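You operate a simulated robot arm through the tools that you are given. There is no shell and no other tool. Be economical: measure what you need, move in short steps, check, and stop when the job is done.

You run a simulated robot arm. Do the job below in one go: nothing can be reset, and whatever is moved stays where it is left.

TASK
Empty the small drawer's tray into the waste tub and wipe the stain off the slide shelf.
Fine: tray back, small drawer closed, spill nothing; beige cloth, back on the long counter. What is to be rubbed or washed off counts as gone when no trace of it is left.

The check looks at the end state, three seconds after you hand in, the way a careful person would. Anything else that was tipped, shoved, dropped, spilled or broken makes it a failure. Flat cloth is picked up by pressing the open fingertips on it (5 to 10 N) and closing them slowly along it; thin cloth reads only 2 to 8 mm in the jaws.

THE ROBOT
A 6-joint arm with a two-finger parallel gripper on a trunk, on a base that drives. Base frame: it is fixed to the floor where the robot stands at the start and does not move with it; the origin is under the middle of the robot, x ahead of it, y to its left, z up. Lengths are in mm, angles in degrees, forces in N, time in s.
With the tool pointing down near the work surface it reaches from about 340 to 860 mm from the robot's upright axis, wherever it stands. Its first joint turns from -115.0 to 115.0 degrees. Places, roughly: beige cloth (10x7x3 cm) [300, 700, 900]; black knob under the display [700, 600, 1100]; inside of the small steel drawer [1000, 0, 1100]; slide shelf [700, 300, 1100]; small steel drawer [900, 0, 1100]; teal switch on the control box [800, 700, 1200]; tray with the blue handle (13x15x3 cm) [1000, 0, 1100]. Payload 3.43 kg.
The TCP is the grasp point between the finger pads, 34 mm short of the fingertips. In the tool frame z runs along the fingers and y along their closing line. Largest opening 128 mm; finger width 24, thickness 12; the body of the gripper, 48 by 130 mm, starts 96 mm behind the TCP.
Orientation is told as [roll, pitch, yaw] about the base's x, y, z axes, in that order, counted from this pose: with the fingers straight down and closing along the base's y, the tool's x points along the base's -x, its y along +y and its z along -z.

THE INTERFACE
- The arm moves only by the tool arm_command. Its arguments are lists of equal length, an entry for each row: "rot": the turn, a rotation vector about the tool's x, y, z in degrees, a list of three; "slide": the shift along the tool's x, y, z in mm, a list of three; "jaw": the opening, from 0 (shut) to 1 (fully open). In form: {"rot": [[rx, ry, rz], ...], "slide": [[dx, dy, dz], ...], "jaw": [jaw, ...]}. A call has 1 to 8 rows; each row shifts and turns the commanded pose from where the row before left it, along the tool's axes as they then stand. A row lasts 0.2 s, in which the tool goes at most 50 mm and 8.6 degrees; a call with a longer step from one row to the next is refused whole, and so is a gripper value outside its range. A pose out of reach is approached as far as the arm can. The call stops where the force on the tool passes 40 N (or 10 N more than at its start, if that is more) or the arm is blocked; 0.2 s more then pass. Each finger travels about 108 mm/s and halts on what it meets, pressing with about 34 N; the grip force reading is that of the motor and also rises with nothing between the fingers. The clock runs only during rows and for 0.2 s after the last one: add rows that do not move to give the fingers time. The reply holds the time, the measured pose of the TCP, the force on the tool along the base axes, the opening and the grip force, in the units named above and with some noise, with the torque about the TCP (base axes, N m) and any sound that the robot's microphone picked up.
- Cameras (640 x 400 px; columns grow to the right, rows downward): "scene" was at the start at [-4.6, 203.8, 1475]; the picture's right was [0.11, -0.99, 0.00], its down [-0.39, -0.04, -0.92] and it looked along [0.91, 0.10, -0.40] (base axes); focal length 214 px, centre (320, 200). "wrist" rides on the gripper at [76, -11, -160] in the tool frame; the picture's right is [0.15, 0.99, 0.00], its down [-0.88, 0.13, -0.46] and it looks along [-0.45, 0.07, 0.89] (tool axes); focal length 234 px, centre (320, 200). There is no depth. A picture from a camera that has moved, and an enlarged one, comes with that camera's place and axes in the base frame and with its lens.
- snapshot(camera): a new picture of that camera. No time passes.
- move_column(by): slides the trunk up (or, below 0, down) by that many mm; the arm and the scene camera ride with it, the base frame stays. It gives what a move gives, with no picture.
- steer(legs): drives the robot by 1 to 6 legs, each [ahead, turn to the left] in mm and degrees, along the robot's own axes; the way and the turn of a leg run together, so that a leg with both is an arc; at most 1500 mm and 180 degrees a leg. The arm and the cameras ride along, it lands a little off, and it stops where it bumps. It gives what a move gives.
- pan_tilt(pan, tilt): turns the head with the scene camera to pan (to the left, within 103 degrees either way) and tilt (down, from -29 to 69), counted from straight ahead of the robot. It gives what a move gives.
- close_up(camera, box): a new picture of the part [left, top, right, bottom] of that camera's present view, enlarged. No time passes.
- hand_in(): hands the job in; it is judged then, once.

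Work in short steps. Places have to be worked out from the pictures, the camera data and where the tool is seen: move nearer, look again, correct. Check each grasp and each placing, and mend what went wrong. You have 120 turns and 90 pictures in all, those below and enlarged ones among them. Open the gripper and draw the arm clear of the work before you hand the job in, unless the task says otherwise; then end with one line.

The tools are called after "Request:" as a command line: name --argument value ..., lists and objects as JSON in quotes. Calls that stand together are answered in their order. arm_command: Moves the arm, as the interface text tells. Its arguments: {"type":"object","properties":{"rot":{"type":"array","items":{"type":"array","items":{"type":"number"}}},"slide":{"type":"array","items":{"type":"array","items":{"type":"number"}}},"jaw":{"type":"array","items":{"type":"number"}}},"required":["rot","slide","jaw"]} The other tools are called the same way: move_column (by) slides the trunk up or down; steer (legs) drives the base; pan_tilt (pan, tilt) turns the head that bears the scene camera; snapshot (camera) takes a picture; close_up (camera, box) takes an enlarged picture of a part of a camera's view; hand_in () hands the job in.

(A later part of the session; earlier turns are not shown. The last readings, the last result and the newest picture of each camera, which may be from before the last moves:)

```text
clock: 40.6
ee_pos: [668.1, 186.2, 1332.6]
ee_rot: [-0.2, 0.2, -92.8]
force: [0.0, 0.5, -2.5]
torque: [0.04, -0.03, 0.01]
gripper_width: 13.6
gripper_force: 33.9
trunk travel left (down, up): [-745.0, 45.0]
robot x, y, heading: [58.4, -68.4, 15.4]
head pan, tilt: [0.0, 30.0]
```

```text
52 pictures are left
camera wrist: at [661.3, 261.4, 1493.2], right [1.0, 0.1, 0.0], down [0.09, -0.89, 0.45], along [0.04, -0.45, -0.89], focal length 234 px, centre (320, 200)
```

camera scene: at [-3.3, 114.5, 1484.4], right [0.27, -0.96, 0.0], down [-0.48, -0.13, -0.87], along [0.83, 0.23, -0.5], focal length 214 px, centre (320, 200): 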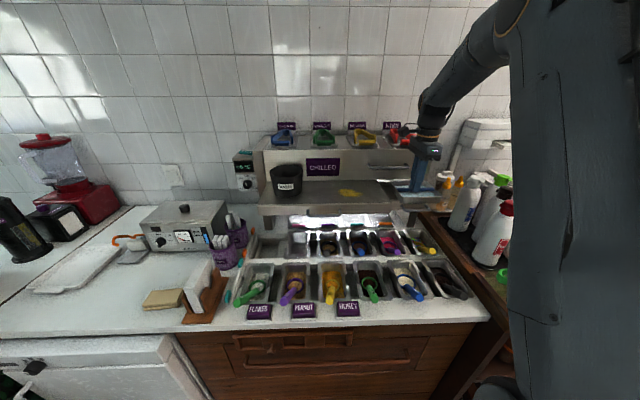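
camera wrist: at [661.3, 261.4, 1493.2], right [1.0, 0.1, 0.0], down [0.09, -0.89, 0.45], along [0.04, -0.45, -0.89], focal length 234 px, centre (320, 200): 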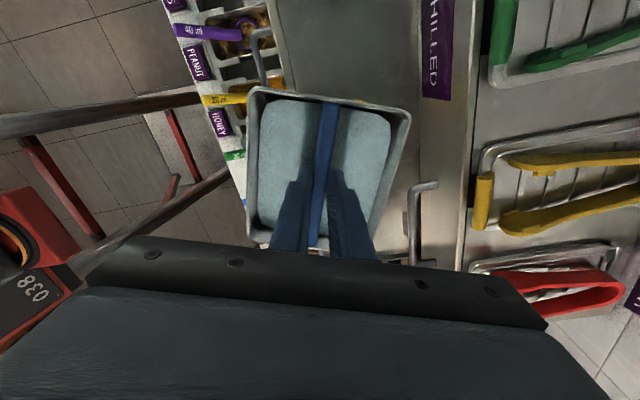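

I yawed the wrong way by 20°; turn the tool back by 65° so a tray corner will point to the right.

Request:
arm_command --rot '[[0, 0, -8.1], [0, 0, -8.1], [0, 0, -8.1], [0, 0, -8.1], [0, 0, -8.1], [0, 0, -8.1], [0, 0, -8.1], [0, 0, -8.1]]' --slide '[[0, 0, 0], [0, 0, 0], [0, 0, 0], [0, 0, 0], [0, 0, 0], [0, 0, 0], [0, 0, 0], [0, 0, 0]]' --jaw '[0, 0, 0, 0, 0, 0, 0, 0]'

Request:
snapshot --camera "wrist"

Request:
close_up --camera "scene" --box '[220, 90, 420, 215]'

```text
clock: 42.5
ee_pos: [674.5, 185.7, 1332.3]
ee_rot: [0.1, 0.2, -27.8]
force: [0.2, 0.2, -2.9]
torque: [0.0, -0.01, 0.01]
gripper_width: 13.3
gripper_force: 34.4
trunk travel left (down, up): [-745.0, 45.0]
robot x, y, heading: [61.9, -66.7, 15.3]
head pan, tilt: [0.0, 30.0]
```

```text
51 pictures are left
camera wrist: at [601.6, 210.9, 1493.0], right [0.33, 0.94, 0.0], down [0.84, -0.3, 0.45], along [0.43, -0.15, -0.89], focal length 234 px, centre (320, 200)
```

wrist: 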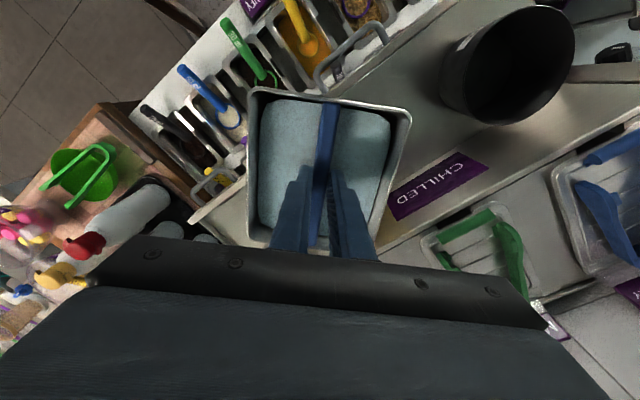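

```text
3.20 times, centred on (320, 152) of scene
camera zoom: at [-3.4, 114.5, 1484.4], right [0.27, -0.96, 0.0], down [-0.48, -0.13, -0.87], along [0.83, 0.23, -0.5], focal length 686 px, centre (320, 352)
```

zoom: 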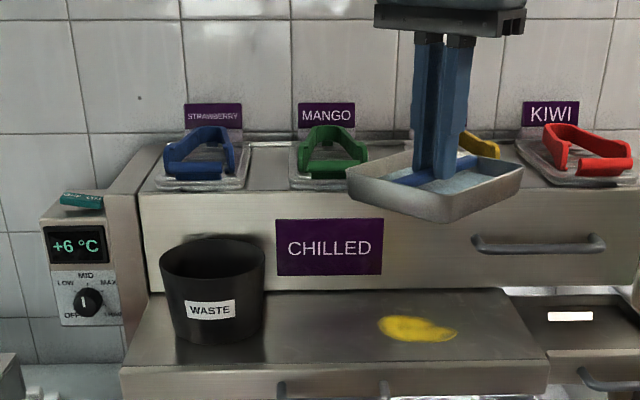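

Tub rim centre triangulates to [663,431,1182], radius ~60; the tray corner points right as wanted. Carry the tray to the left of the tub, at height.

Request:
arm_command --rot '[[0, 0, 0], [0, 0, 0], [0, 0, 0], [0, 0, 0], [0, 0, 0], [0, 0, 0], [0, 0, 0], [0, 0, 0]]' --slide '[[10.1, 13.1, 0], [16.1, 21, 0], [20.2, 26.2, 0], [20.2, 26.2, 0], [20.2, 26.2, 0], [20.2, 26.2, 0], [20.2, 26.2, 0], [20.2, 26.2, 0]]' --jaw '[0, 0, 0, 0, 0, 0, 0, 0]'

Request:
arm_command --rot '[[0, 0, 0], [0, 0, 0], [0, 0, 0], [0, 0, 0], [0, 0, 0]]' --slide '[[20.2, 26.2, 0], [16.1, 21, 0], [12.1, 15.7, 0], [6, 8, 0], [0, 0, 0]]' --jaw '[0, 0, 0, 0, 0]'

Request:
snapshot --camera "wrist"

Request:
close_up --camera "scene" --box '[180, 90, 380, 215]'

```text
clock: 44.2
ee_pos: [630.5, 422.2, 1330.8]
ee_rot: [0.1, 0.2, -27.9]
force: [0.2, -1.0, -2.8]
torque: [0.05, -0.01, -0.02]
gripper_width: 13.1
gripper_force: 33.9
trunk travel left (down, up): [-745.0, 45.0]
robot x, y, heading: [57.8, -68.6, 15.2]
head pan, tilt: [0.0, 30.0]
```

```text
clock: 45.5
ee_pos: [600.0, 493.0, 1321.7]
ee_rot: [0.1, 0.1, -27.8]
force: [-0.6, 0.5, -3.6]
torque: [-0.02, 0.05, -0.02]
gripper_width: 13.5
gripper_force: 33.3
out of reach, approached as far as the arm can: row 2, 3, 4
trunk travel left (down, up): [-745.0, 45.0]
robot x, y, heading: [59.8, -69.9, 15.5]
head pan, tilt: [0.0, 30.0]
```

```text
49 pictures are left
camera wrist: at [528.3, 518.0, 1481.6], right [0.33, 0.94, 0.0], down [0.84, -0.3, 0.45], along [0.43, -0.15, -0.89], focal length 234 px, centre (320, 200)
```

wrist: 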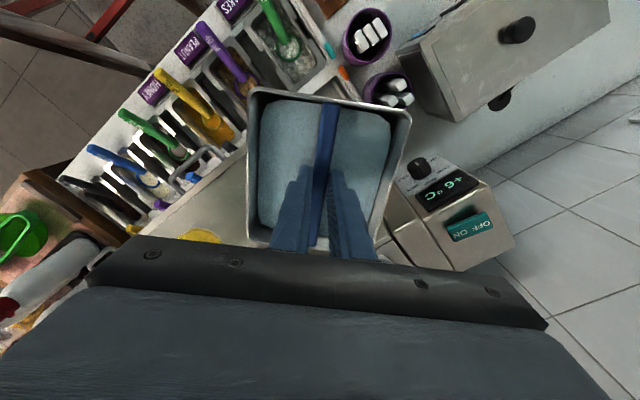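

```text
3.20 times, centred on (280, 152) of scene
camera zoom: at [-3.4, 114.7, 1484.4], right [0.27, -0.96, 0.0], down [-0.48, -0.13, -0.87], along [0.83, 0.23, -0.5], focal length 686 px, centre (448, 352)
```

zoom: 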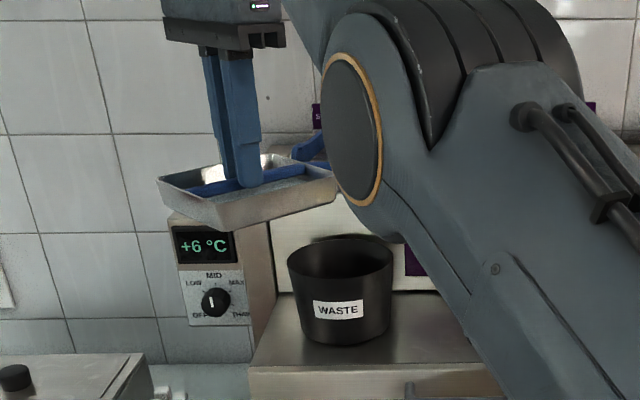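

Tray is left of the tub but the arm is at its reach at this height. Test whether lower gives more reach: go down 40 and ahead 25.

Request:
arm_command --rot '[[0, 0, 0], [0, 0, 0], [0, 0, 0], [0, 0, 0]]' --slide '[[0, 0, 20], [0, 0, 20], [-9, 9, 0], [-9, 9, 0]]' --jaw '[0, 0, 0, 0]'

```text
clock: 46.5
ee_pos: [620.8, 497.4, 1279.3]
ee_rot: [0.2, 0.3, -27.9]
force: [-0.6, -0.3, -2.3]
torque: [0.01, -0.01, 0.02]
gripper_width: 13.7
gripper_force: 34.1
out of reach, approached as far as the arm can: row 4
trunk travel left (down, up): [-745.0, 45.0]
robot x, y, heading: [58.1, -69.6, 15.8]
head pan, tilt: [0.0, 30.0]
```

Now at about the wanted start pose (corner over the tub). Start tilting: 16° about the fore-aft axis, right corner down.

Request:
arm_command --rot '[[-2.8, 2.8, 0], [-2.8, 2.8, 0], [-2.8, 2.8, 0], [-2.8, 2.8, 0]]' --slide '[[0, 0, 0], [0, 0, 0], [0, 0, 0], [0, 0, 0]]' --jaw '[0, 0, 0, 0]'

Request:
close_up --camera "scene" --box '[200, 110, 340, 215]'

```text
clock: 47.5
ee_pos: [620.3, 497.2, 1279.4]
ee_rot: [11.5, 11.4, -26.8]
force: [-0.1, 0.4, -2.8]
torque: [-0.06, 0.03, 0.0]
gripper_width: 13.6
gripper_force: 34.0
trunk travel left (down, up): [-745.0, 45.0]
robot x, y, heading: [60.1, -69.5, 15.6]
head pan, tilt: [0.0, 30.0]
```

```text
3.81 times, centred on (270, 162) of scene
camera zoom: at [-3.4, 114.7, 1484.4], right [0.27, -0.96, 0.0], down [-0.48, -0.13, -0.87], along [0.83, 0.23, -0.5], focal length 817 px, centre (510, 343)
```

zoom: 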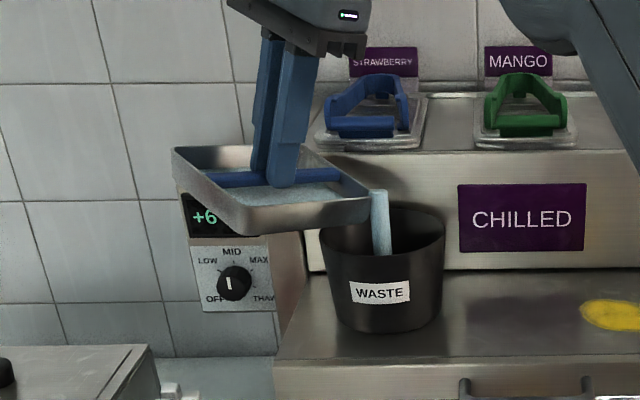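

The stream falls from the corner right into the tub. Continue slowly, keeping the corner over the tub.

Request:
arm_command --rot '[[0, 0, 0], [0, 0, 0], [-2.1, 2.1, 0], [-2.1, 2.1, 0], [-2.1, 2.1, 0], [-2.1, 2.1, 0], [0, 0, 0], [0, 0, 0]]' --slide '[[0, 0, 0], [0, 0, 0], [-1.65, -1.65, -2], [-1.65, -1.65, -2], [-1.65, -1.65, -2], [-1.65, -1.65, -2], [0, 0, 0], [0, 0, 0]]' --jaw '[0, 0, 0, 0, 0, 0, 0, 0]'

Request:
close_up --camera "scene" --box '[200, 110, 340, 215]'

```text
clock: 49.2
ee_pos: [625.1, 486.8, 1285.1]
ee_rot: [20.5, 19.4, -24.4]
force: [0.3, 0.7, -1.8]
torque: [-0.01, 0.0, 0.0]
gripper_width: 13.3
gripper_force: 34.0
trunk travel left (down, up): [-745.0, 45.0]
robot x, y, heading: [55.3, -72.3, 15.5]
head pan, tilt: [0.0, 30.0]
```

```text
3.81 times, centred on (270, 162) of scene
camera zoom: at [-3.4, 114.6, 1484.4], right [0.27, -0.96, 0.0], down [-0.48, -0.13, -0.87], along [0.83, 0.23, -0.5], focal length 817 px, centre (510, 343)
```

zoom: 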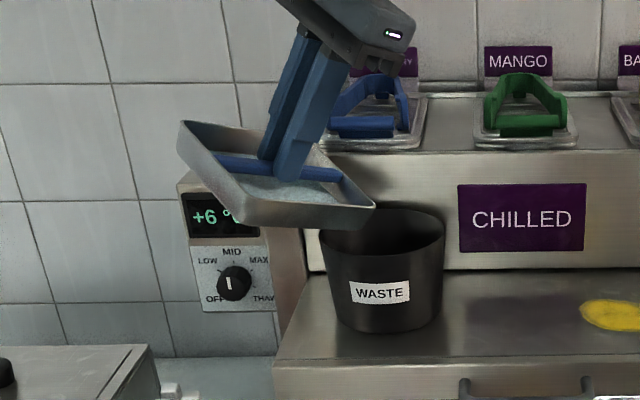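

It pours in stages; tilt on to about 42°.

Request:
arm_command --rot '[[-2.5, 2.5, 0], [-2.5, 2.5, 0], [0, 0, 0], [-2.5, 2.5, 0], [-2.5, 2.5, 0], [0, 0, 0], [0, 0, 0]]' --slide '[[-1.7, -1.7, -2.6], [-1.7, -1.7, -2.6], [0, 0, 0], [-1.7, -1.7, -2.6], [-1.7, -1.7, -2.6], [0, 0, 0], [0, 0, 0]]' --jaw '[0, 0, 0, 0, 0, 0, 0]'

Request:
close_up --camera "scene" --box '[200, 110, 340, 215]'

```text
clock: 50.9
ee_pos: [628.2, 473.3, 1287.9]
ee_rot: [32.5, 28.4, -19.5]
force: [0.7, 0.1, -1.7]
torque: [-0.04, 0.01, -0.01]
gripper_width: 13.6
gripper_force: 34.2
trunk travel left (down, up): [-745.0, 45.0]
robot x, y, heading: [59.2, -69.3, 15.3]
head pan, tilt: [0.0, 30.0]
```

```text
3.81 times, centred on (270, 162) of scene
camera zoom: at [-3.4, 114.6, 1484.4], right [0.27, -0.96, 0.0], down [-0.48, -0.13, -0.87], along [0.83, 0.23, -0.5], focal length 817 px, centre (510, 343)
```

zoom: 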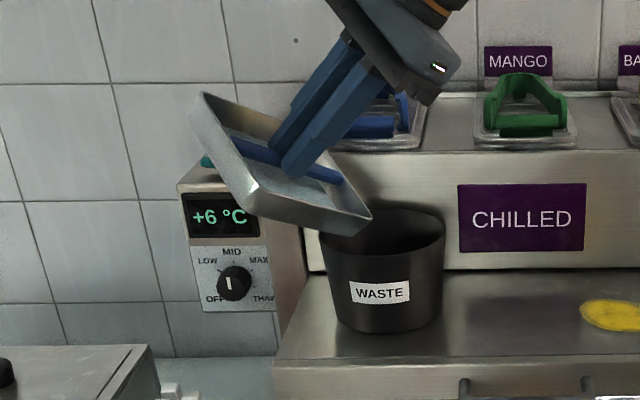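

Continue to ~58°.

Request:
arm_command --rot '[[-2.3, 2.3, 0], [-2.3, 2.3, 0], [-2.3, 2.3, 0], [-2.3, 2.3, 0], [-2.3, 2.3, 0], [0, 0, 0], [0, 0, 0]]' --slide '[[-1, -1, -5], [-1, -1, -5], [-1, -1, -5], [-1, -1, -5], [-1, -1, -5], [0, 0, 0], [0, 0, 0]]' --jaw '[0, 0, 0, 0, 0, 0, 0]'

Request:
close_up --camera "scene" --box '[200, 110, 340, 215]'

```text
clock: 52.5
ee_pos: [635.2, 453.2, 1300.4]
ee_rot: [48.9, 37.1, -10.6]
force: [0.0, 0.2, -1.7]
torque: [-0.06, 0.02, 0.0]
gripper_width: 13.3
gripper_force: 34.2
trunk travel left (down, up): [-745.0, 45.0]
robot x, y, heading: [61.1, -69.7, 15.8]
head pan, tilt: [0.0, 30.0]
```

```text
3.81 times, centred on (270, 162) of scene
camera zoom: at [-3.4, 114.5, 1484.4], right [0.27, -0.96, 0.0], down [-0.48, -0.13, -0.87], along [0.83, 0.23, -0.5], focal length 817 px, centre (510, 343)
```

zoom: 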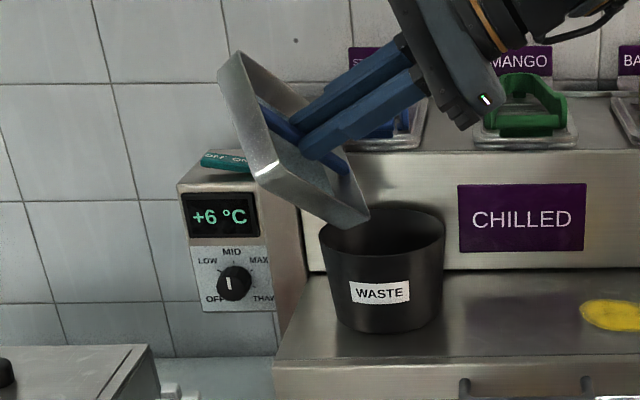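

Continue to ~80°, keeping the corner over the tub.

Request:
arm_command --rot '[[-2.5, 2.5, 0], [-2.5, 2.5, 0], [-2.5, 2.5, 0], [-2.5, 2.5, 0], [-2.5, 2.5, 0], [-2.5, 2.5, 0], [0, 0, 0], [0, 0, 0]]' --slide '[[-1.35, -1.35, -6], [-1.35, -1.35, -6], [-1.35, -1.35, -6], [-1.35, -1.35, -6], [-1.35, -1.35, -6], [-1.35, -1.35, -6], [0, 0, 0], [0, 0, 0]]' --jaw '[0, 0, 0, 0, 0, 0, 0, 0]'

Request:
close_up --camera "scene" --box '[200, 110, 340, 215]'

Request:
snapshot --camera "wrist"

```text
clock: 54.2
ee_pos: [646.0, 415.7, 1302.0]
ee_rot: [75.4, 44.2, 6.9]
force: [0.8, 0.5, -2.1]
torque: [-0.07, 0.0, -0.01]
gripper_width: 13.3
gripper_force: 33.8
trunk travel left (down, up): [-745.0, 45.0]
robot x, y, heading: [63.6, -71.3, 15.4]
head pan, tilt: [0.0, 30.0]
```

```text
3.81 times, centred on (270, 162) of scene
camera zoom: at [-3.4, 114.5, 1484.4], right [0.27, -0.96, 0.0], down [-0.48, -0.13, -0.87], along [0.83, 0.23, -0.5], focal length 817 px, centre (510, 343)
```

zoom: 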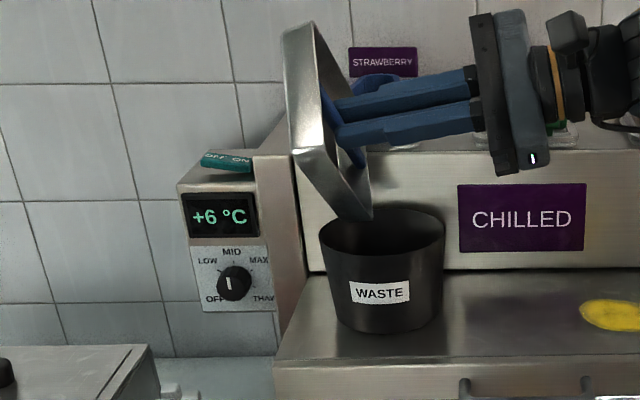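

```text
42 pictures are left
camera wrist: at [630.9, 256.4, 1376.6], right [0.53, 0.31, 0.79], down [0.84, -0.31, -0.44], along [0.11, 0.9, -0.43], focal length 234 px, centre (320, 200)
```

wrist: 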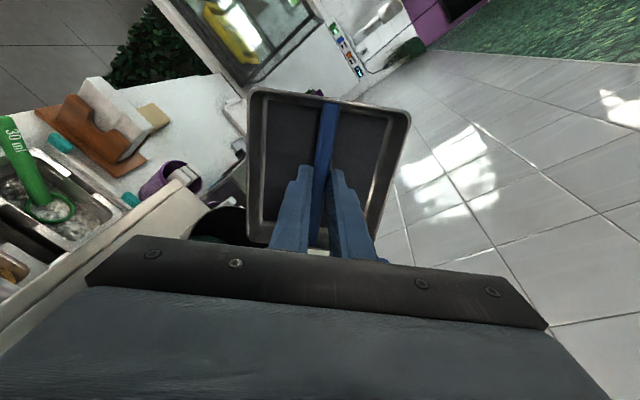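

The tray looks emptied. Tilt a little past vertical for the last drops and wait.

Request:
arm_command --rot '[[-2.1, 2.1, 0], [-2.1, 2.1, 0], [-2.1, 2.1, 0], [-2.1, 2.1, 0], [-2.1, 2.1, 0], [0, 0, 0], [0, 0, 0], [0, 0, 0]]' --slide '[[0, 0, -5], [0, 0, -5], [0, 0, -5], [0, 0, -5], [0, 0, -5], [0, 0, 0], [0, 0, 0], [0, 0, 0]]' --jaw '[0, 0, 0, 0, 0, 0, 0, 0]'

Request:
close_up --camera "wrist" --box '[220, 70, 430, 260]'

```text
clock: 56.0
ee_pos: [653.3, 392.0, 1304.6]
ee_rot: [96.2, 45.0, 21.5]
force: [0.2, -0.1, -1.8]
torque: [-0.07, 0.02, 0.02]
gripper_width: 13.4
gripper_force: 33.9
trunk travel left (down, up): [-745.0, 45.0]
robot x, y, heading: [63.8, -69.7, 15.3]
head pan, tilt: [0.0, 30.0]
```

```text
2.11 times, centred on (325, 165) of wrist
camera zoom: at [641.4, 218.4, 1338.2], right [0.59, 0.12, 0.8], down [0.8, -0.19, -0.57], along [0.08, 0.98, -0.2], focal length 493 px, centre (310, 274)
```

zoom: 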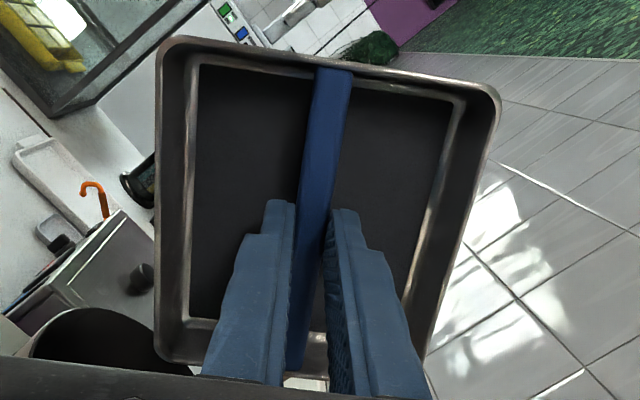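

Tray is empty. Raise 40 mm and turn it back level.

Request:
arm_command --rot '[[0, 0, 0], [0, 0, 0], [5.9, -5.9, 0], [5.9, -5.9, 0], [5.9, -5.9, 0], [5.9, -5.9, 0], [5.9, -5.9, 0], [5.9, -5.9, 0]]' --slide '[[14, 14, 2], [14, 14, 2], [0, 0, 0], [0, 0, 0], [0, 0, 0], [0, 0, 0], [0, 0, 0], [0, 0, 0]]' --jaw '[0, 0, 0, 0, 0, 0, 0, 0]'

Request:
arm_command --rot '[[5.9, -5.9, 0], [5.9, -5.9, 0], [5.9, -5.9, 0], [5.9, -5.9, 0], [5.9, -5.9, 0], [0, 0, 0]]' --slide '[[0, 0, 0], [0, 0, 0], [0, 0, 0], [0, 0, 0], [0, 0, 0], [0, 0, 0]]' --jaw '[0, 0, 0, 0, 0, 0]'

```text
clock: 57.9
ee_pos: [653.0, 393.0, 1344.4]
ee_rot: [34.5, 29.6, -18.6]
force: [-0.5, -0.6, -1.8]
torque: [-0.02, 0.0, 0.0]
gripper_width: 13.4
gripper_force: 34.1
trunk travel left (down, up): [-745.0, 45.0]
robot x, y, heading: [58.4, -73.5, 15.7]
head pan, tilt: [0.0, 30.0]
```

```text
clock: 59.2
ee_pos: [653.8, 392.5, 1343.4]
ee_rot: [1.8, 1.9, -28.0]
force: [1.0, 0.6, -2.3]
torque: [-0.01, -0.01, -0.02]
gripper_width: 13.4
gripper_force: 33.7
trunk travel left (down, up): [-745.0, 45.0]
robot x, y, heading: [63.0, -71.5, 15.7]
head pan, tilt: [0.0, 30.0]
```

Level the last 2.6° and yaw back 45°.

Request:
arm_command --rot '[[1.85, -1.85, 0], [0, 0, 7.5], [0, 0, 7.5], [0, 0, 7.5], [0, 0, 7.5], [0, 0, 7.5], [0, 0, 7.2], [0, 0, 0]]' --slide '[[0, 0, 0], [0, 0, 0], [0, 0, 0], [0, 0, 0], [0, 0, 0], [0, 0, 0], [0, 0, 0], [0, 0, 0]]' --jaw '[0, 0, 0, 0, 0, 0, 0, 0]'

```text
clock: 61.0
ee_pos: [653.6, 392.6, 1343.5]
ee_rot: [0.0, 0.0, -72.7]
force: [0.3, -0.2, -1.4]
torque: [0.0, -0.02, -0.01]
gripper_width: 13.5
gripper_force: 34.4
trunk travel left (down, up): [-745.0, 45.0]
robot x, y, heading: [58.4, -68.1, 15.4]
head pan, tilt: [0.0, 30.0]
```

Orientation matches the pick-up. Carry the tray back right to the pre-return point.

Request:
arm_command --rot '[[0, 0, 0], [0, 0, 0], [0, 0, 0], [0, 0, 0], [0, 0, 0], [0, 0, 0], [0, 0, 0], [0, 0, 0]]' --slide '[[-20, -48, 0], [-42, 0, 0], [-45, 0, 0], [-45, 0, 0], [-45, 0, 0], [-45, 0, 0], [-45, 0, 0], [-45, 0, 0]]' --jaw '[0, 0, 0, 0, 0, 0, 0, 0]'

```text
refused: row 1 steps farther than a row can; nothing moved
```

Request:
arm_command --rot '[[0, 0, 0], [0, 0, 0], [0, 0, 0], [0, 0, 0], [0, 0, 0], [0, 0, 0], [0, 0, 0], [0, 0, 0]]' --slide '[[-10, -25, 0], [-40, -23, 0], [-45, 0, 0], [-45, 0, 0], [-45, 0, 0], [-45, 0, 0], [-45, 0, 0], [-45, 0, 0]]' --jaw '[0, 0, 0, 0, 0, 0, 0, 0]'

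Request:
arm_command --rot '[[0, 0, 0], [0, 0, 0], [0, 0, 0], [0, 0, 0]]' --slide '[[-45, 0, 0], [-40, 0, 0], [-18, 0, 0], [0, 0, 0]]' --jaw '[0, 0, 0, 0]'

Request:
snapshot --camera "wrist"

```text
clock: 62.9
ee_pos: [706.2, 72.4, 1344.6]
ee_rot: [-0.2, 0.0, -72.6]
force: [-0.1, 0.1, -1.7]
torque: [-0.02, -0.01, 0.01]
gripper_width: 13.1
gripper_force: 34.0
trunk travel left (down, up): [-745.0, 45.0]
robot x, y, heading: [59.7, -69.8, 15.6]
head pan, tilt: [0.0, 30.0]
```

```text
clock: 63.9
ee_pos: [734.0, -25.1, 1344.1]
ee_rot: [-0.1, -0.1, -72.6]
force: [0.0, -0.5, -2.3]
torque: [0.03, 0.04, 0.0]
gripper_width: 13.4
gripper_force: 34.2
trunk travel left (down, up): [-745.0, 45.0]
robot x, y, heading: [57.5, -69.9, 15.4]
head pan, tilt: [0.0, 30.0]
```

```text
40 pictures are left
camera wrist: at [701.0, 43.6, 1505.0], right [0.9, 0.44, 0.0], down [0.39, -0.8, 0.46], along [0.2, -0.41, -0.89], focal length 234 px, centre (320, 200)
```

wrist: 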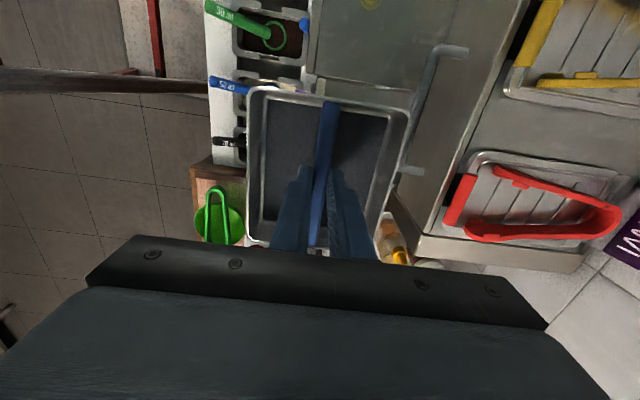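

Now retrace: down to 1171, then ahead 68 mm over the drawer.

Request:
arm_command --rot '[[0, 0, 0], [0, 0, 0], [0, 0, 0], [0, 0, 0], [0, 0, 0], [0, 0, 0]]' --slide '[[0, 0, 25], [0, 0, 40], [0, 0, 40], [0, 0, 40], [0, 0, 20], [0, 0, 8]]' --jaw '[0, 0, 0, 0, 0, 0]'

Request:
arm_command --rot '[[0, 0, 0], [0, 0, 0], [0, 0, 0], [0, 0, 0], [0, 0, 0]]' --slide '[[0, 15, 0], [0, 20, 0], [0, 20, 0], [-0.8, 13.4, 0], [0, 0, 0]]' --jaw '[0, 0, 0, 0, 0]'

Request:
close_up --camera "wrist" --box '[220, 60, 440, 260]'

```text
clock: 65.2
ee_pos: [734.0, -26.1, 1172.8]
ee_rot: [-0.1, 0.1, -72.6]
force: [0.1, 0.4, -1.8]
torque: [0.02, 0.02, 0.02]
gripper_width: 13.4
gripper_force: 33.8
trunk travel left (down, up): [-745.0, 45.0]
robot x, y, heading: [62.3, -72.5, 15.4]
head pan, tilt: [0.0, 30.0]
```

```text
clock: 66.5
ee_pos: [798.9, -5.5, 1172.2]
ee_rot: [-0.1, -0.1, -72.5]
force: [0.0, -0.5, -1.6]
torque: [0.02, 0.02, -0.04]
gripper_width: 13.3
gripper_force: 33.9
trunk travel left (down, up): [-745.0, 45.0]
robot x, y, heading: [59.2, -70.6, 15.4]
head pan, tilt: [0.0, 30.0]
```

```text
2.00 times, centred on (330, 160) of wrist
camera zoom: at [766.3, 62.9, 1332.1], right [0.9, 0.43, 0.0], down [0.39, -0.8, 0.46], along [0.2, -0.41, -0.89], focal length 468 px, centre (300, 280)
```

zoom: 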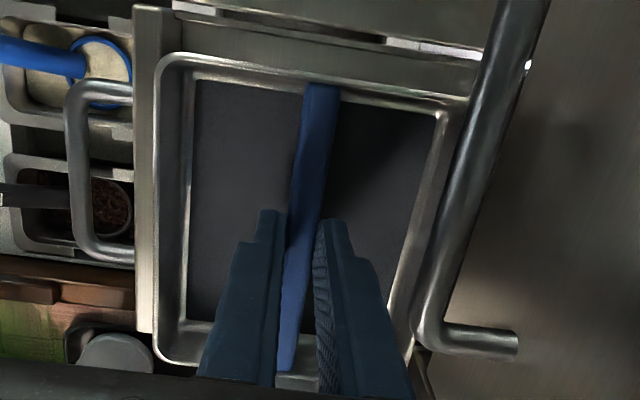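

Aligned as at the lift. Lower 47 mm into the drawer.

Request:
arm_command --rot '[[0, 0, 0], [0, 0, 0], [0, 0, 0], [0, 0, 0], [0, 0, 0], [0, 0, 0]]' --slide '[[0, 0, 12], [0, 1, 12], [0, 0, 10], [0, 0, 8], [0, 0, 4], [0, 0, 1]]' --jaw '[0, 0, 0, 0, 0, 0]'

Request:
close_up --camera "scene" --box '[340, 130, 460, 220]'

```text
clock: 67.8
ee_pos: [800.8, -3.2, 1126.6]
ee_rot: [-0.1, 0.0, -72.6]
force: [0.0, 1.5, 4.1]
torque: [0.43, 0.13, 0.02]
gripper_width: 13.5
gripper_force: 34.1
trunk travel left (down, up): [-745.0, 45.0]
robot x, y, heading: [57.8, -69.5, 15.2]
head pan, tilt: [0.0, 30.0]
```

```text
4.44 times, centred on (400, 175) of scene
camera zoom: at [-3.7, 114.4, 1484.4], right [0.27, -0.96, 0.0], down [-0.48, -0.13, -0.87], along [0.84, 0.23, -0.5], focal length 953 px, centre (-36, 311)
```

zoom: 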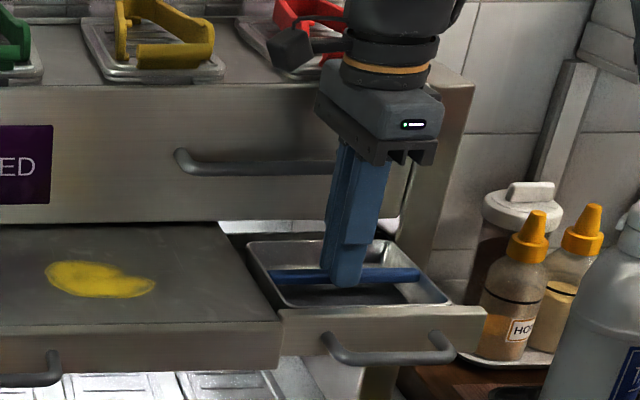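

It touches with a torque, 3 mm left of the original spot. Lift 4, shift 3 mm right, lower again.

Request:
arm_command --rot '[[0, 0, 0], [0, 0, 0], [0, 0, 0], [0, 0, 0], [0, 0, 0]]' --slide '[[0, 0, -4], [-3, 0, 0], [0, 0, 3], [0, 0, 2], [0, 0, 1]]' --jaw '[0, 0, 0, 0, 0]'

```text
clock: 69.0
ee_pos: [802.2, -7.4, 1125.3]
ee_rot: [0.2, 0.0, -72.6]
force: [0.8, 3.2, 23.5]
torque: [0.56, 0.09, -0.01]
gripper_width: 13.2
gripper_force: 34.2
trunk travel left (down, up): [-745.0, 45.0]
robot x, y, heading: [62.3, -71.0, 15.2]
head pan, tilt: [0.0, 30.0]
```

Firmly seated at 1125. Release and rise to look.

Request:
arm_command --rot '[[0, 0, 0], [0, 0, 0], [0, 0, 0], [0, 0, 0], [0, 0, 0], [0, 0, 0]]' --slide '[[0, 0, -2], [0, 0, 0], [0, 0, 0], [0, 0, -10], [0, 0, -25], [0, 0, -25]]' --jaw '[0.06, 0.15, 0.24, 0.24, 0.24, 0.24]'

Request:
close_up --camera "wrist" --box '[220, 60, 440, 260]'

Request:
close_up --camera "scene" --box '[340, 130, 460, 220]'

```text
clock: 70.5
ee_pos: [801.8, -7.9, 1185.3]
ee_rot: [-0.1, 0.1, -72.6]
force: [0.0, -0.3, -0.4]
torque: [0.0, 0.02, 0.01]
gripper_width: 30.8
gripper_force: 0.1
trunk travel left (down, up): [-745.0, 45.0]
robot x, y, heading: [62.8, -69.2, 15.5]
head pan, tilt: [0.0, 30.0]
```

```text
2.00 times, centred on (330, 160) of wrist
camera zoom: at [767.5, 60.6, 1344.8], right [0.9, 0.43, 0.0], down [0.39, -0.8, 0.45], along [0.2, -0.41, -0.89], focal length 468 px, centre (300, 280)
```

zoom: 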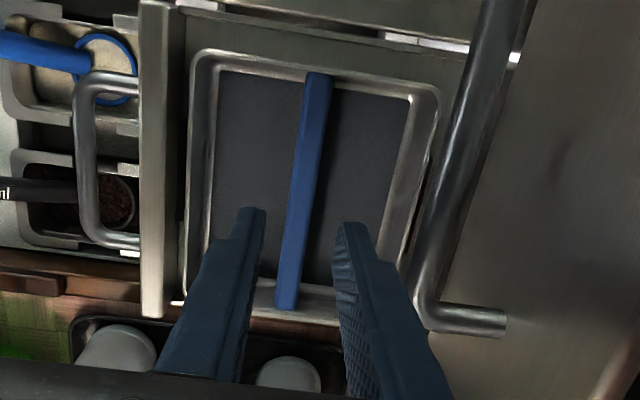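

```text
4.44 times, centred on (400, 175) of scene
camera zoom: at [-3.3, 114.4, 1484.4], right [0.27, -0.96, 0.0], down [-0.48, -0.13, -0.87], along [0.83, 0.23, -0.5], focal length 953 px, centre (-36, 311)
```

zoom: 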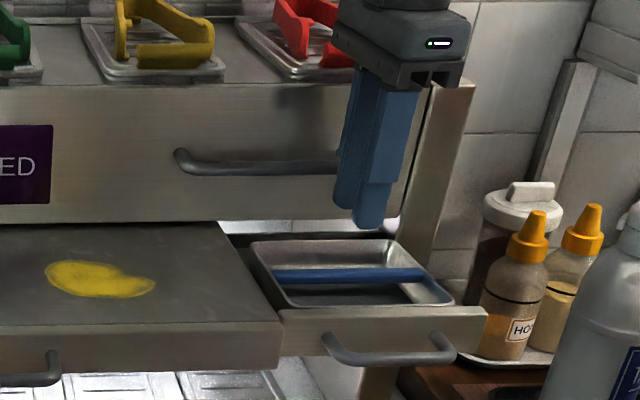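

Tray is seated back in the drawer. Now back off: rise, move toward the robot, and tilt the tool 45° to grip the drawer handle for closing.

Request:
arm_command --rot '[[0, 0, 0], [0, 0, 0], [0, 0, 0], [0, 0, 0], [0, 0, 0], [0, 0, 0]]' --slide '[[0, 0, -40], [0, 0, -40], [0, -40, 0], [0, -40, 0], [0, -40, 0], [0, -30, 0]]' --jaw '[0.24, 0.24, 0.24, 0.24, 0.24, 0.24]'

Request:
arm_command --rot '[[-7.5, 0, 0], [-7.5, 0, 0], [-7.5, 0, 0], [-7.5, 0, 0], [-7.5, 0, 0], [-7.5, 0, 0]]' --slide '[[0, 0, 0], [0, 0, 0], [0, 0, 0], [0, 0, 0], [0, 0, 0], [0, 0, 0]]' --jaw '[0.24, 0.24, 0.24, 0.24, 0.24, 0.24]'

Request:
snapshot --camera "wrist"

```text
clock: 71.8
ee_pos: [655.2, -51.7, 1264.9]
ee_rot: [-0.1, 0.1, -72.5]
force: [0.8, 0.6, 0.5]
torque: [-0.04, 0.03, 0.02]
gripper_width: 30.8
gripper_force: 0.0
trunk travel left (down, up): [-745.0, 45.0]
robot x, y, heading: [60.9, -67.4, 15.5]
head pan, tilt: [0.0, 30.0]
```

```text
clock: 73.2
ee_pos: [656.3, -52.8, 1264.2]
ee_rot: [45.1, 0.0, -72.7]
force: [-0.5, -0.3, 0.6]
torque: [-0.01, 0.02, 0.03]
gripper_width: 30.6
gripper_force: 0.0
trunk travel left (down, up): [-745.0, 45.0]
robot x, y, heading: [63.4, -69.6, 15.2]
head pan, tilt: [0.0, 30.0]
```

```text
35 pictures are left
camera wrist: at [518.8, -15.9, 1369.7], right [0.62, 0.35, 0.7], down [0.04, -0.91, 0.42], along [0.78, -0.23, -0.58], focal length 234 px, centre (320, 200)
```

wrist: 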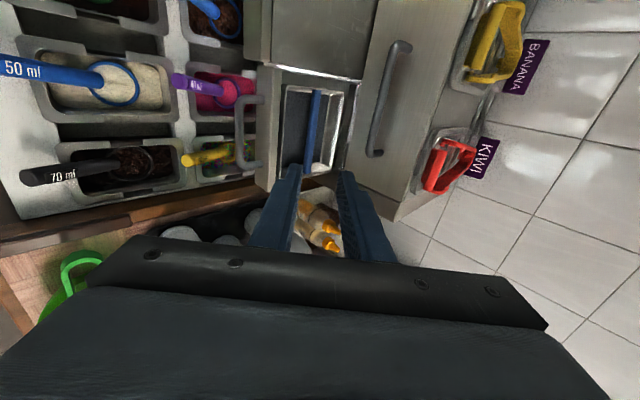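

The handle bar is at about [690,-40,1084]. Move down and slightly back, toward a diagonal approach line, checking the near reach limit.

Request:
arm_command --rot '[[0, 0, 0], [0, 0, 0]]' --slide '[[0, -31, 14], [0, -31, 14]]' --jaw '[0.27, 0.27]'

```text
clock: 73.8
ee_pos: [632.3, -61.9, 1199.3]
ee_rot: [45.0, 0.1, -72.7]
force: [-0.4, -0.1, 0.0]
torque: [0.01, 0.0, -0.03]
gripper_width: 34.7
gripper_force: 0.1
trunk travel left (down, up): [-745.0, 45.0]
robot x, y, heading: [61.1, -71.9, 15.4]
head pan, tilt: [0.0, 30.0]
```

Continue down to the start of the diagonal approach.

Request:
arm_command --rot '[[0, 0, 0], [0, 0, 0]]' --slide '[[2, -19, 22.6], [2, -19, 22.6]]' --jaw '[0.27, 0.27]'

Request:
close_up --camera "wrist" --box '[220, 60, 440, 260]'

```text
clock: 74.5
ee_pos: [637.1, -56.9, 1143.2]
ee_rot: [44.9, 0.0, -72.6]
force: [0.6, -0.5, 1.5]
torque: [0.03, -0.02, 0.02]
gripper_width: 34.7
gripper_force: 0.0
trunk travel left (down, up): [-745.0, 45.0]
robot x, y, heading: [59.6, -72.3, 15.4]
head pan, tilt: [0.0, 30.0]
```

```text
2.00 times, centred on (330, 160) of wrist
camera zoom: at [498.5, -21.1, 1248.9], right [0.63, 0.35, 0.7], down [0.04, -0.91, 0.41], along [0.78, -0.23, -0.58], focal length 468 px, centre (300, 280)
```

zoom: 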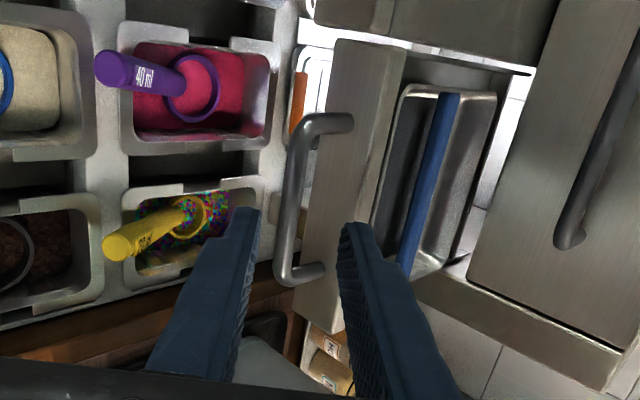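

The bar lies between the fingers' lines. Advance 56 mm along the tool, nudging 3 mm toward the bar.

Request:
arm_command --rot '[[0, 0, 0], [0, 0, 0], [0, 0, 0]]' --slide '[[0, -3, 20], [0, 0, 20], [0, 0, 16]]' --jaw '[0.27, 0.27, 0.27]'

Request:
close_up --camera "wrist" --box '[220, 60, 440, 260]'

```text
clock: 75.2
ee_pos: [672.2, -45.0, 1100.5]
ee_rot: [44.9, 0.0, -72.6]
force: [-0.2, 0.0, -0.3]
torque: [0.0, -0.02, -0.01]
gripper_width: 34.7
gripper_force: 0.1
trunk travel left (down, up): [-745.0, 45.0]
robot x, y, heading: [60.3, -72.9, 15.8]
head pan, tilt: [0.0, 30.0]
```

```text
2.00 times, centred on (330, 160) of wrist
camera zoom: at [534.7, -8.3, 1205.9], right [0.62, 0.35, 0.7], down [0.04, -0.91, 0.41], along [0.78, -0.23, -0.58], focal length 468 px, centre (300, 280)
```

zoom: 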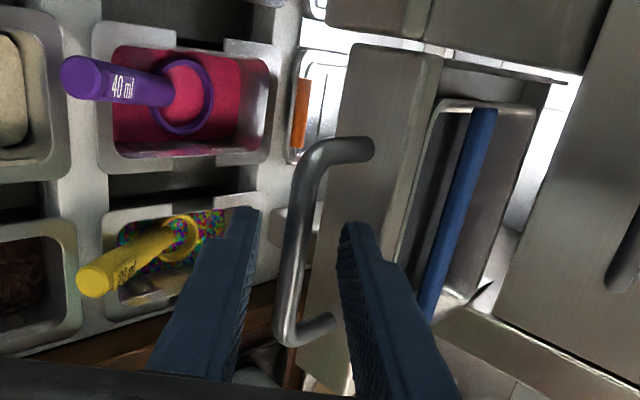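

Bar is centred between the fingers. Close on it.

Request:
arm_command --rot '[[0, 0, 0], [0, 0, 0], [0, 0, 0], [0, 0, 0]]' --slide '[[0, 0, 0], [0, 0, 0], [0, 0, 0], [0, 0, 0]]' --jaw '[0.17, 0.08, 0, 0]'

```text
clock: 76.2
ee_pos: [673.0, -44.9, 1098.6]
ee_rot: [44.7, 0.2, -72.7]
force: [-1.5, 1.2, -8.1]
torque: [0.44, 0.29, -0.6]
gripper_width: 10.7
gripper_force: 44.2
trunk travel left (down, up): [-745.0, 45.0]
robot x, y, heading: [60.1, -67.2, 15.4]
head pan, tilt: [0.0, 30.0]
```

Gripped at 10.7 mm. Push the drawer in horizontally, 140 mm first.

Request:
arm_command --rot '[[0, 0, 0], [0, 0, 0], [0, 0, 0], [0, 0, 0], [0, 0, 0], [0, 0, 0], [0, 0, 0]]' --slide '[[0, 14.1, 14.1], [0, 14.1, 14.1], [0, 14.1, 14.1], [0, 14.1, 14.1], [0, 14.1, 14.1], [0, 14.1, 14.1], [0, 14.1, 14.1]]' --jaw '[0, 0, 0, 0, 0, 0, 0]'

```text
clock: 77.8
ee_pos: [808.1, -2.4, 1099.4]
ee_rot: [44.9, 0.0, -72.8]
force: [3.0, -1.3, -3.1]
torque: [-0.17, -0.06, -1.11]
gripper_width: 10.5
gripper_force: 44.1
trunk travel left (down, up): [-745.0, 45.0]
robot x, y, heading: [60.2, -70.0, 15.2]
head pan, tilt: [0.0, 30.0]
```

Sliding freely. Push the remaining ~40 mm in small steps.

Request:
arm_command --rot '[[0, 0, 0], [0, 0, 0], [0, 0, 0], [0, 0, 0], [0, 0, 0]]' --slide '[[0, 7.1, 7.1], [0, 7.1, 7.1], [0, 5.6, 5.6], [0, 4.2, 4.2], [0, 2.8, 2.8]]' --jaw '[0, 0, 0, 0, 0]'

```text
clock: 79.1
ee_pos: [837.3, 6.6, 1098.0]
ee_rot: [44.8, 0.2, -72.8]
force: [-25.2, -3.9, 16.0]
torque: [0.46, 0.27, -0.34]
gripper_width: 10.3
gripper_force: 44.0
trunk travel left (down, up): [-745.0, 45.0]
robot x, y, heading: [56.8, -70.2, 15.4]
head pan, tilt: [0.0, 30.0]
stopped in row 5: the force on the tool passed its limit at 41 N (the readings are from after the stop); the commanded pose is now the measured one
```

It hit the closed stop. Release, back off along the tool and check.

Request:
arm_command --rot '[[0, 0, 0], [0, 0, 0], [0, 0, 0], [0, 0, 0], [0, 0, 0], [0, 0, 0]]' --slide '[[0, 0, 0], [0, 0, 0], [0, 0, -20], [0, 0, -40], [0, 0, -40], [0, 0, 0]]' --jaw '[0.15, 0.27, 0.27, 0.27, 0.27, 0.27]'

Request:
close_up --camera "wrist" --box '[180, 20, 440, 240]'

Request:
snapshot --camera "scene"

```text
clock: 80.5
ee_pos: [772.7, -12.3, 1167.9]
ee_rot: [44.7, 0.0, -72.6]
force: [-0.1, -0.6, -0.6]
torque: [-0.01, -0.02, -0.02]
gripper_width: 34.4
gripper_force: 0.1
trunk travel left (down, up): [-745.0, 45.0]
robot x, y, heading: [59.8, -65.5, 15.3]
head pan, tilt: [0.0, 30.0]
```

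```text
1.82 times, centred on (310, 130) of wrist
camera zoom: at [636.0, 23.5, 1273.8], right [0.63, 0.35, 0.7], down [0.04, -0.91, 0.41], along [0.78, -0.23, -0.59], focal length 426 px, centre (338, 327)
```

zoom: 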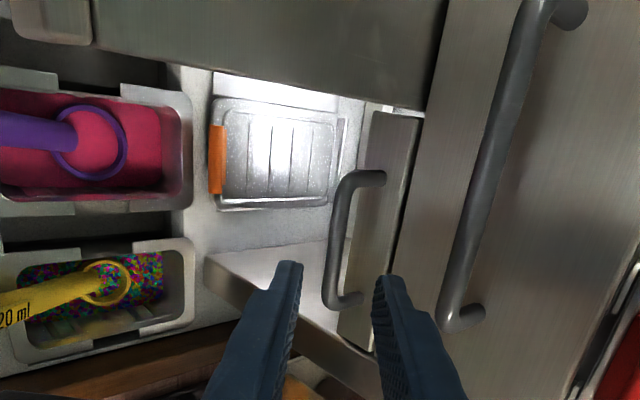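

```text
31 pictures are left
camera scene: at [-4.0, 114.4, 1484.4], right [0.26, -0.96, 0.0], down [-0.48, -0.13, -0.87], along [0.84, 0.23, -0.5], focal length 214 px, centre (320, 200)
```

scene: 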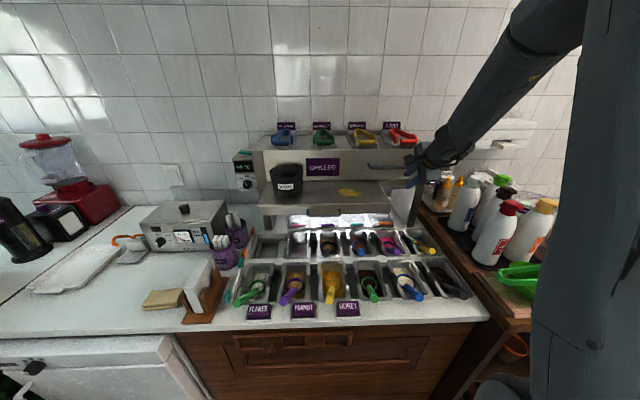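

The drawer is closed (bar back at d≈825, panel flush). Next the cloth: retreat up, turn the tool down, and swing left toward it.

Request:
arm_command --rot '[[0, 0, 0], [0, 0, 0], [0, 0, 0], [7.5, 0, 0], [7.5, 0, 0], [7.5, 0, 0], [7.5, 0, 0], [7.5, 0, 0]]' --slide '[[0, 0, -45], [0, 0, -45], [0, 20, -30], [0, 0, 0], [0, 0, 0], [0, 0, 0], [0, 0, 0], [0, 0, 0]]' --jaw '[0.5, 0.5, 0.5, 0.5, 0.5, 0.5, 0.5, 0.5]'

Request:
arm_command --rot '[[7.4, 0, 0], [0, 0, 0], [0, 0, -5], [0, 0, -5], [0, 0, -5], [0, 0, -5], [0, 0, -5], [0, 0, -5]]' --slide '[[0, 0, -35], [0, -30, -35], [48, -5, 0], [48, -5, 0], [48, -5, 0], [48, -5, 0], [48, -5, 0], [48, -5, 0]]' --jaw '[0.5, 0.5, 0.5, 0.5, 0.5, 0.5, 0.5, 0.5]'

```text
clock: 82.3
ee_pos: [704.9, -35.2, 1267.5]
ee_rot: [7.1, 0.0, -72.9]
force: [-0.6, -0.2, 0.9]
torque: [0.01, -0.06, 0.02]
gripper_width: 64.0
gripper_force: 0.1
trunk travel left (down, up): [-745.0, 45.0]
robot x, y, heading: [56.1, -68.5, 15.5]
head pan, tilt: [0.0, 30.0]
```

```text
clock: 84.1
ee_pos: [504.6, 183.8, 1337.7]
ee_rot: [-0.1, 0.1, -42.7]
force: [0.2, -1.2, 1.1]
torque: [0.01, 0.05, 0.0]
gripper_width: 64.1
gripper_force: 0.1
trunk travel left (down, up): [-745.0, 45.0]
robot x, y, heading: [56.6, -71.5, 15.2]
head pan, tilt: [0.0, 30.0]
```

Turn the tool so the wrist camera looks outward and move on toward the cloth.

Request:
arm_command --rot '[[0, 0, -8.5], [0, 0, -8.5], [0, 0, -8.5], [0, 0, -8.5], [0, 0, -8.5], [0, 0, -8.5], [0, 0, -8.5], [0, 0, -8.5]]' --slide '[[0, 0, 0], [0, 0, 0], [0, 0, 0], [0, 0, 0], [0, 0, 0], [0, 0, 0], [0, 0, 0], [0, 0, 0]]' --jaw '[0.5, 0.5, 0.5, 0.5, 0.5, 0.5, 0.5, 0.5]'

Request:
arm_command --rot '[[0, 0, -8.5], [0, 0, -8.5], [0, 0, -8.5], [0, 0, -8.5], [0, 0, -8.5], [0, 0, 0], [0, 0, 0], [0, 0, 0]]' --slide '[[0, 0, 0], [0, 0, 0], [0, 0, 0], [0, 0, 0], [0, 0, 0], [-20.3, 42.9, 0], [-20.3, 42.9, 0], [-20.3, 42.9, 0]]' --jaw '[0.5, 0.5, 0.5, 0.5, 0.5, 0.5, 0.5, 0.5]'

Request:
arm_command --rot '[[0, 0, 0], [0, 0, 0], [0, 0, 0], [0, 0, 0], [0, 0, 0]]' --slide '[[-20.3, 42.9, 0], [-20.3, 42.9, 0], [-20.3, 42.9, 0], [-20.3, 42.9, 0], [-20.3, 42.9, 0]]' --jaw '[0.8, 0.8, 0.8, 0.8, 0.8]'

Request:
move_column --by -150

Request:
snapshot --camera "wrist"

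```text
clock: 85.9
ee_pos: [506.4, 187.3, 1338.9]
ee_rot: [0.0, 0.2, 25.5]
force: [0.4, 0.0, 0.3]
torque: [-0.03, -0.01, 0.02]
gripper_width: 64.0
gripper_force: 0.0
trunk travel left (down, up): [-745.0, 45.0]
robot x, y, heading: [58.7, -71.9, 15.4]
head pan, tilt: [0.0, 30.0]
```

```text
clock: 87.7
ee_pos: [413.3, 289.1, 1338.9]
ee_rot: [0.3, 0.2, 67.8]
force: [-0.1, 0.4, 0.2]
torque: [0.01, -0.01, -0.03]
gripper_width: 64.0
gripper_force: 0.1
trunk travel left (down, up): [-745.0, 45.0]
robot x, y, heading: [59.9, -67.8, 15.3]
head pan, tilt: [0.0, 30.0]
```

```text
clock: 88.9
ee_pos: [248.7, 468.3, 1340.2]
ee_rot: [0.2, 0.1, 67.7]
force: [1.4, -0.3, 0.2]
torque: [0.06, 0.0, 0.01]
gripper_width: 102.3
gripper_force: 0.0
trunk travel left (down, up): [-745.0, 45.0]
robot x, y, heading: [60.4, -69.9, 15.2]
head pan, tilt: [0.0, 30.0]
```

```text
clock: 90.6
ee_pos: [248.5, 467.8, 1188.9]
ee_rot: [0.2, 0.0, 67.8]
force: [-0.7, -0.2, -0.6]
torque: [0.0, 0.0, 0.03]
gripper_width: 102.7
gripper_force: 0.0
trunk travel left (down, up): [-595.0, 195.0]
robot x, y, heading: [57.3, -68.2, 15.0]
head pan, tilt: [0.0, 30.0]
```

```text
30 pictures are left
camera wrist: at [231.8, 393.9, 1349.5], right [-0.97, 0.24, 0.0], down [0.21, 0.86, 0.46], along [0.11, 0.44, -0.89], focal length 234 px, centre (320, 200)
```

wrist: 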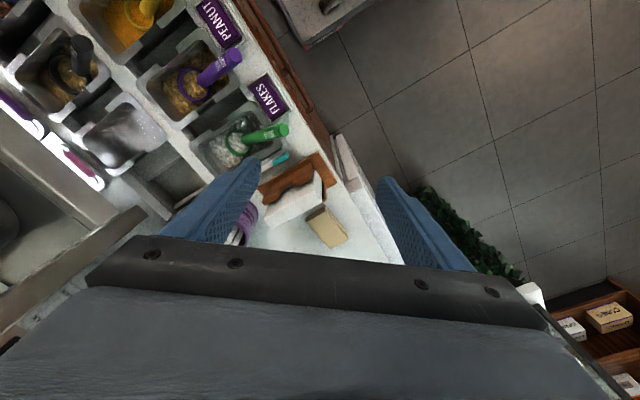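

Cloth lies with its long side along the counter edge, near [288,666]. Turn the tool to yaw 107 (closing across the short side) and move over it.

Request:
arm_command --rot '[[0, 0, -7.8], [0, 0, -7.8], [0, 0, -7.8], [0, 0, -7.8], [0, 0, -7.8]]' --slide '[[0, 0, 0], [0, 0, 0], [0, 0, 0], [0, 0, 0], [0, 0, 0]]' --jaw '[0.8, 0.8, 0.8, 0.8, 0.8]'

Request:
arm_command --rot '[[0, 0, 0], [0, 0, 0], [0, 0, 0], [0, 0, 0], [0, 0, 0]]' --slide '[[-34, -22, 0], [-34, -22, 0], [-34, -22, 0], [-34, -22, 0], [0, 0, 40]]' --jaw '[0.8, 0.8, 0.8, 0.8, 0.8]'

Request:
snapshot --camera "wrist"

```text
clock: 91.8
ee_pos: [250.0, 469.0, 1187.9]
ee_rot: [0.2, -0.1, 107.0]
force: [-0.9, 0.4, -0.9]
torque: [-0.03, -0.02, -0.01]
gripper_width: 102.3
gripper_force: 0.1
trunk travel left (down, up): [-595.0, 195.0]
robot x, y, heading: [55.6, -72.5, 15.3]
head pan, tilt: [0.0, 30.0]
```

```text
clock: 93.0
ee_pos: [296.1, 624.1, 1147.6]
ee_rot: [0.2, 0.0, 106.8]
force: [0.4, -0.7, -0.4]
torque: [-0.01, 0.04, 0.01]
gripper_width: 102.2
gripper_force: 0.0
trunk travel left (down, up): [-595.0, 195.0]
robot x, y, heading: [63.7, -69.9, 15.1]
head pan, tilt: [0.0, 30.0]
```

```text
29 pictures are left
camera wrist: at [329.9, 555.3, 1307.7], right [-0.91, -0.43, 0.0], down [-0.38, 0.81, 0.46], along [-0.2, 0.41, -0.89], focal length 234 px, centre (320, 200)
```

wrist: 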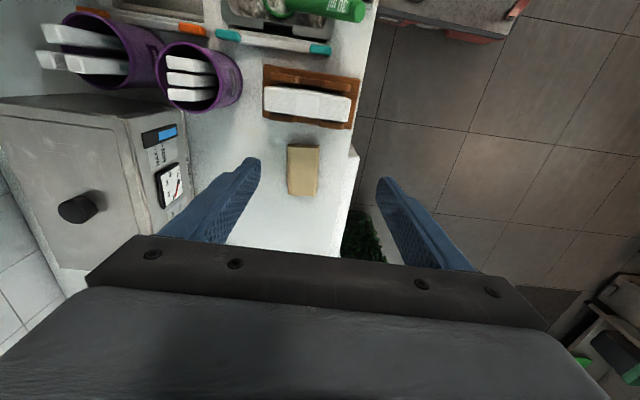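

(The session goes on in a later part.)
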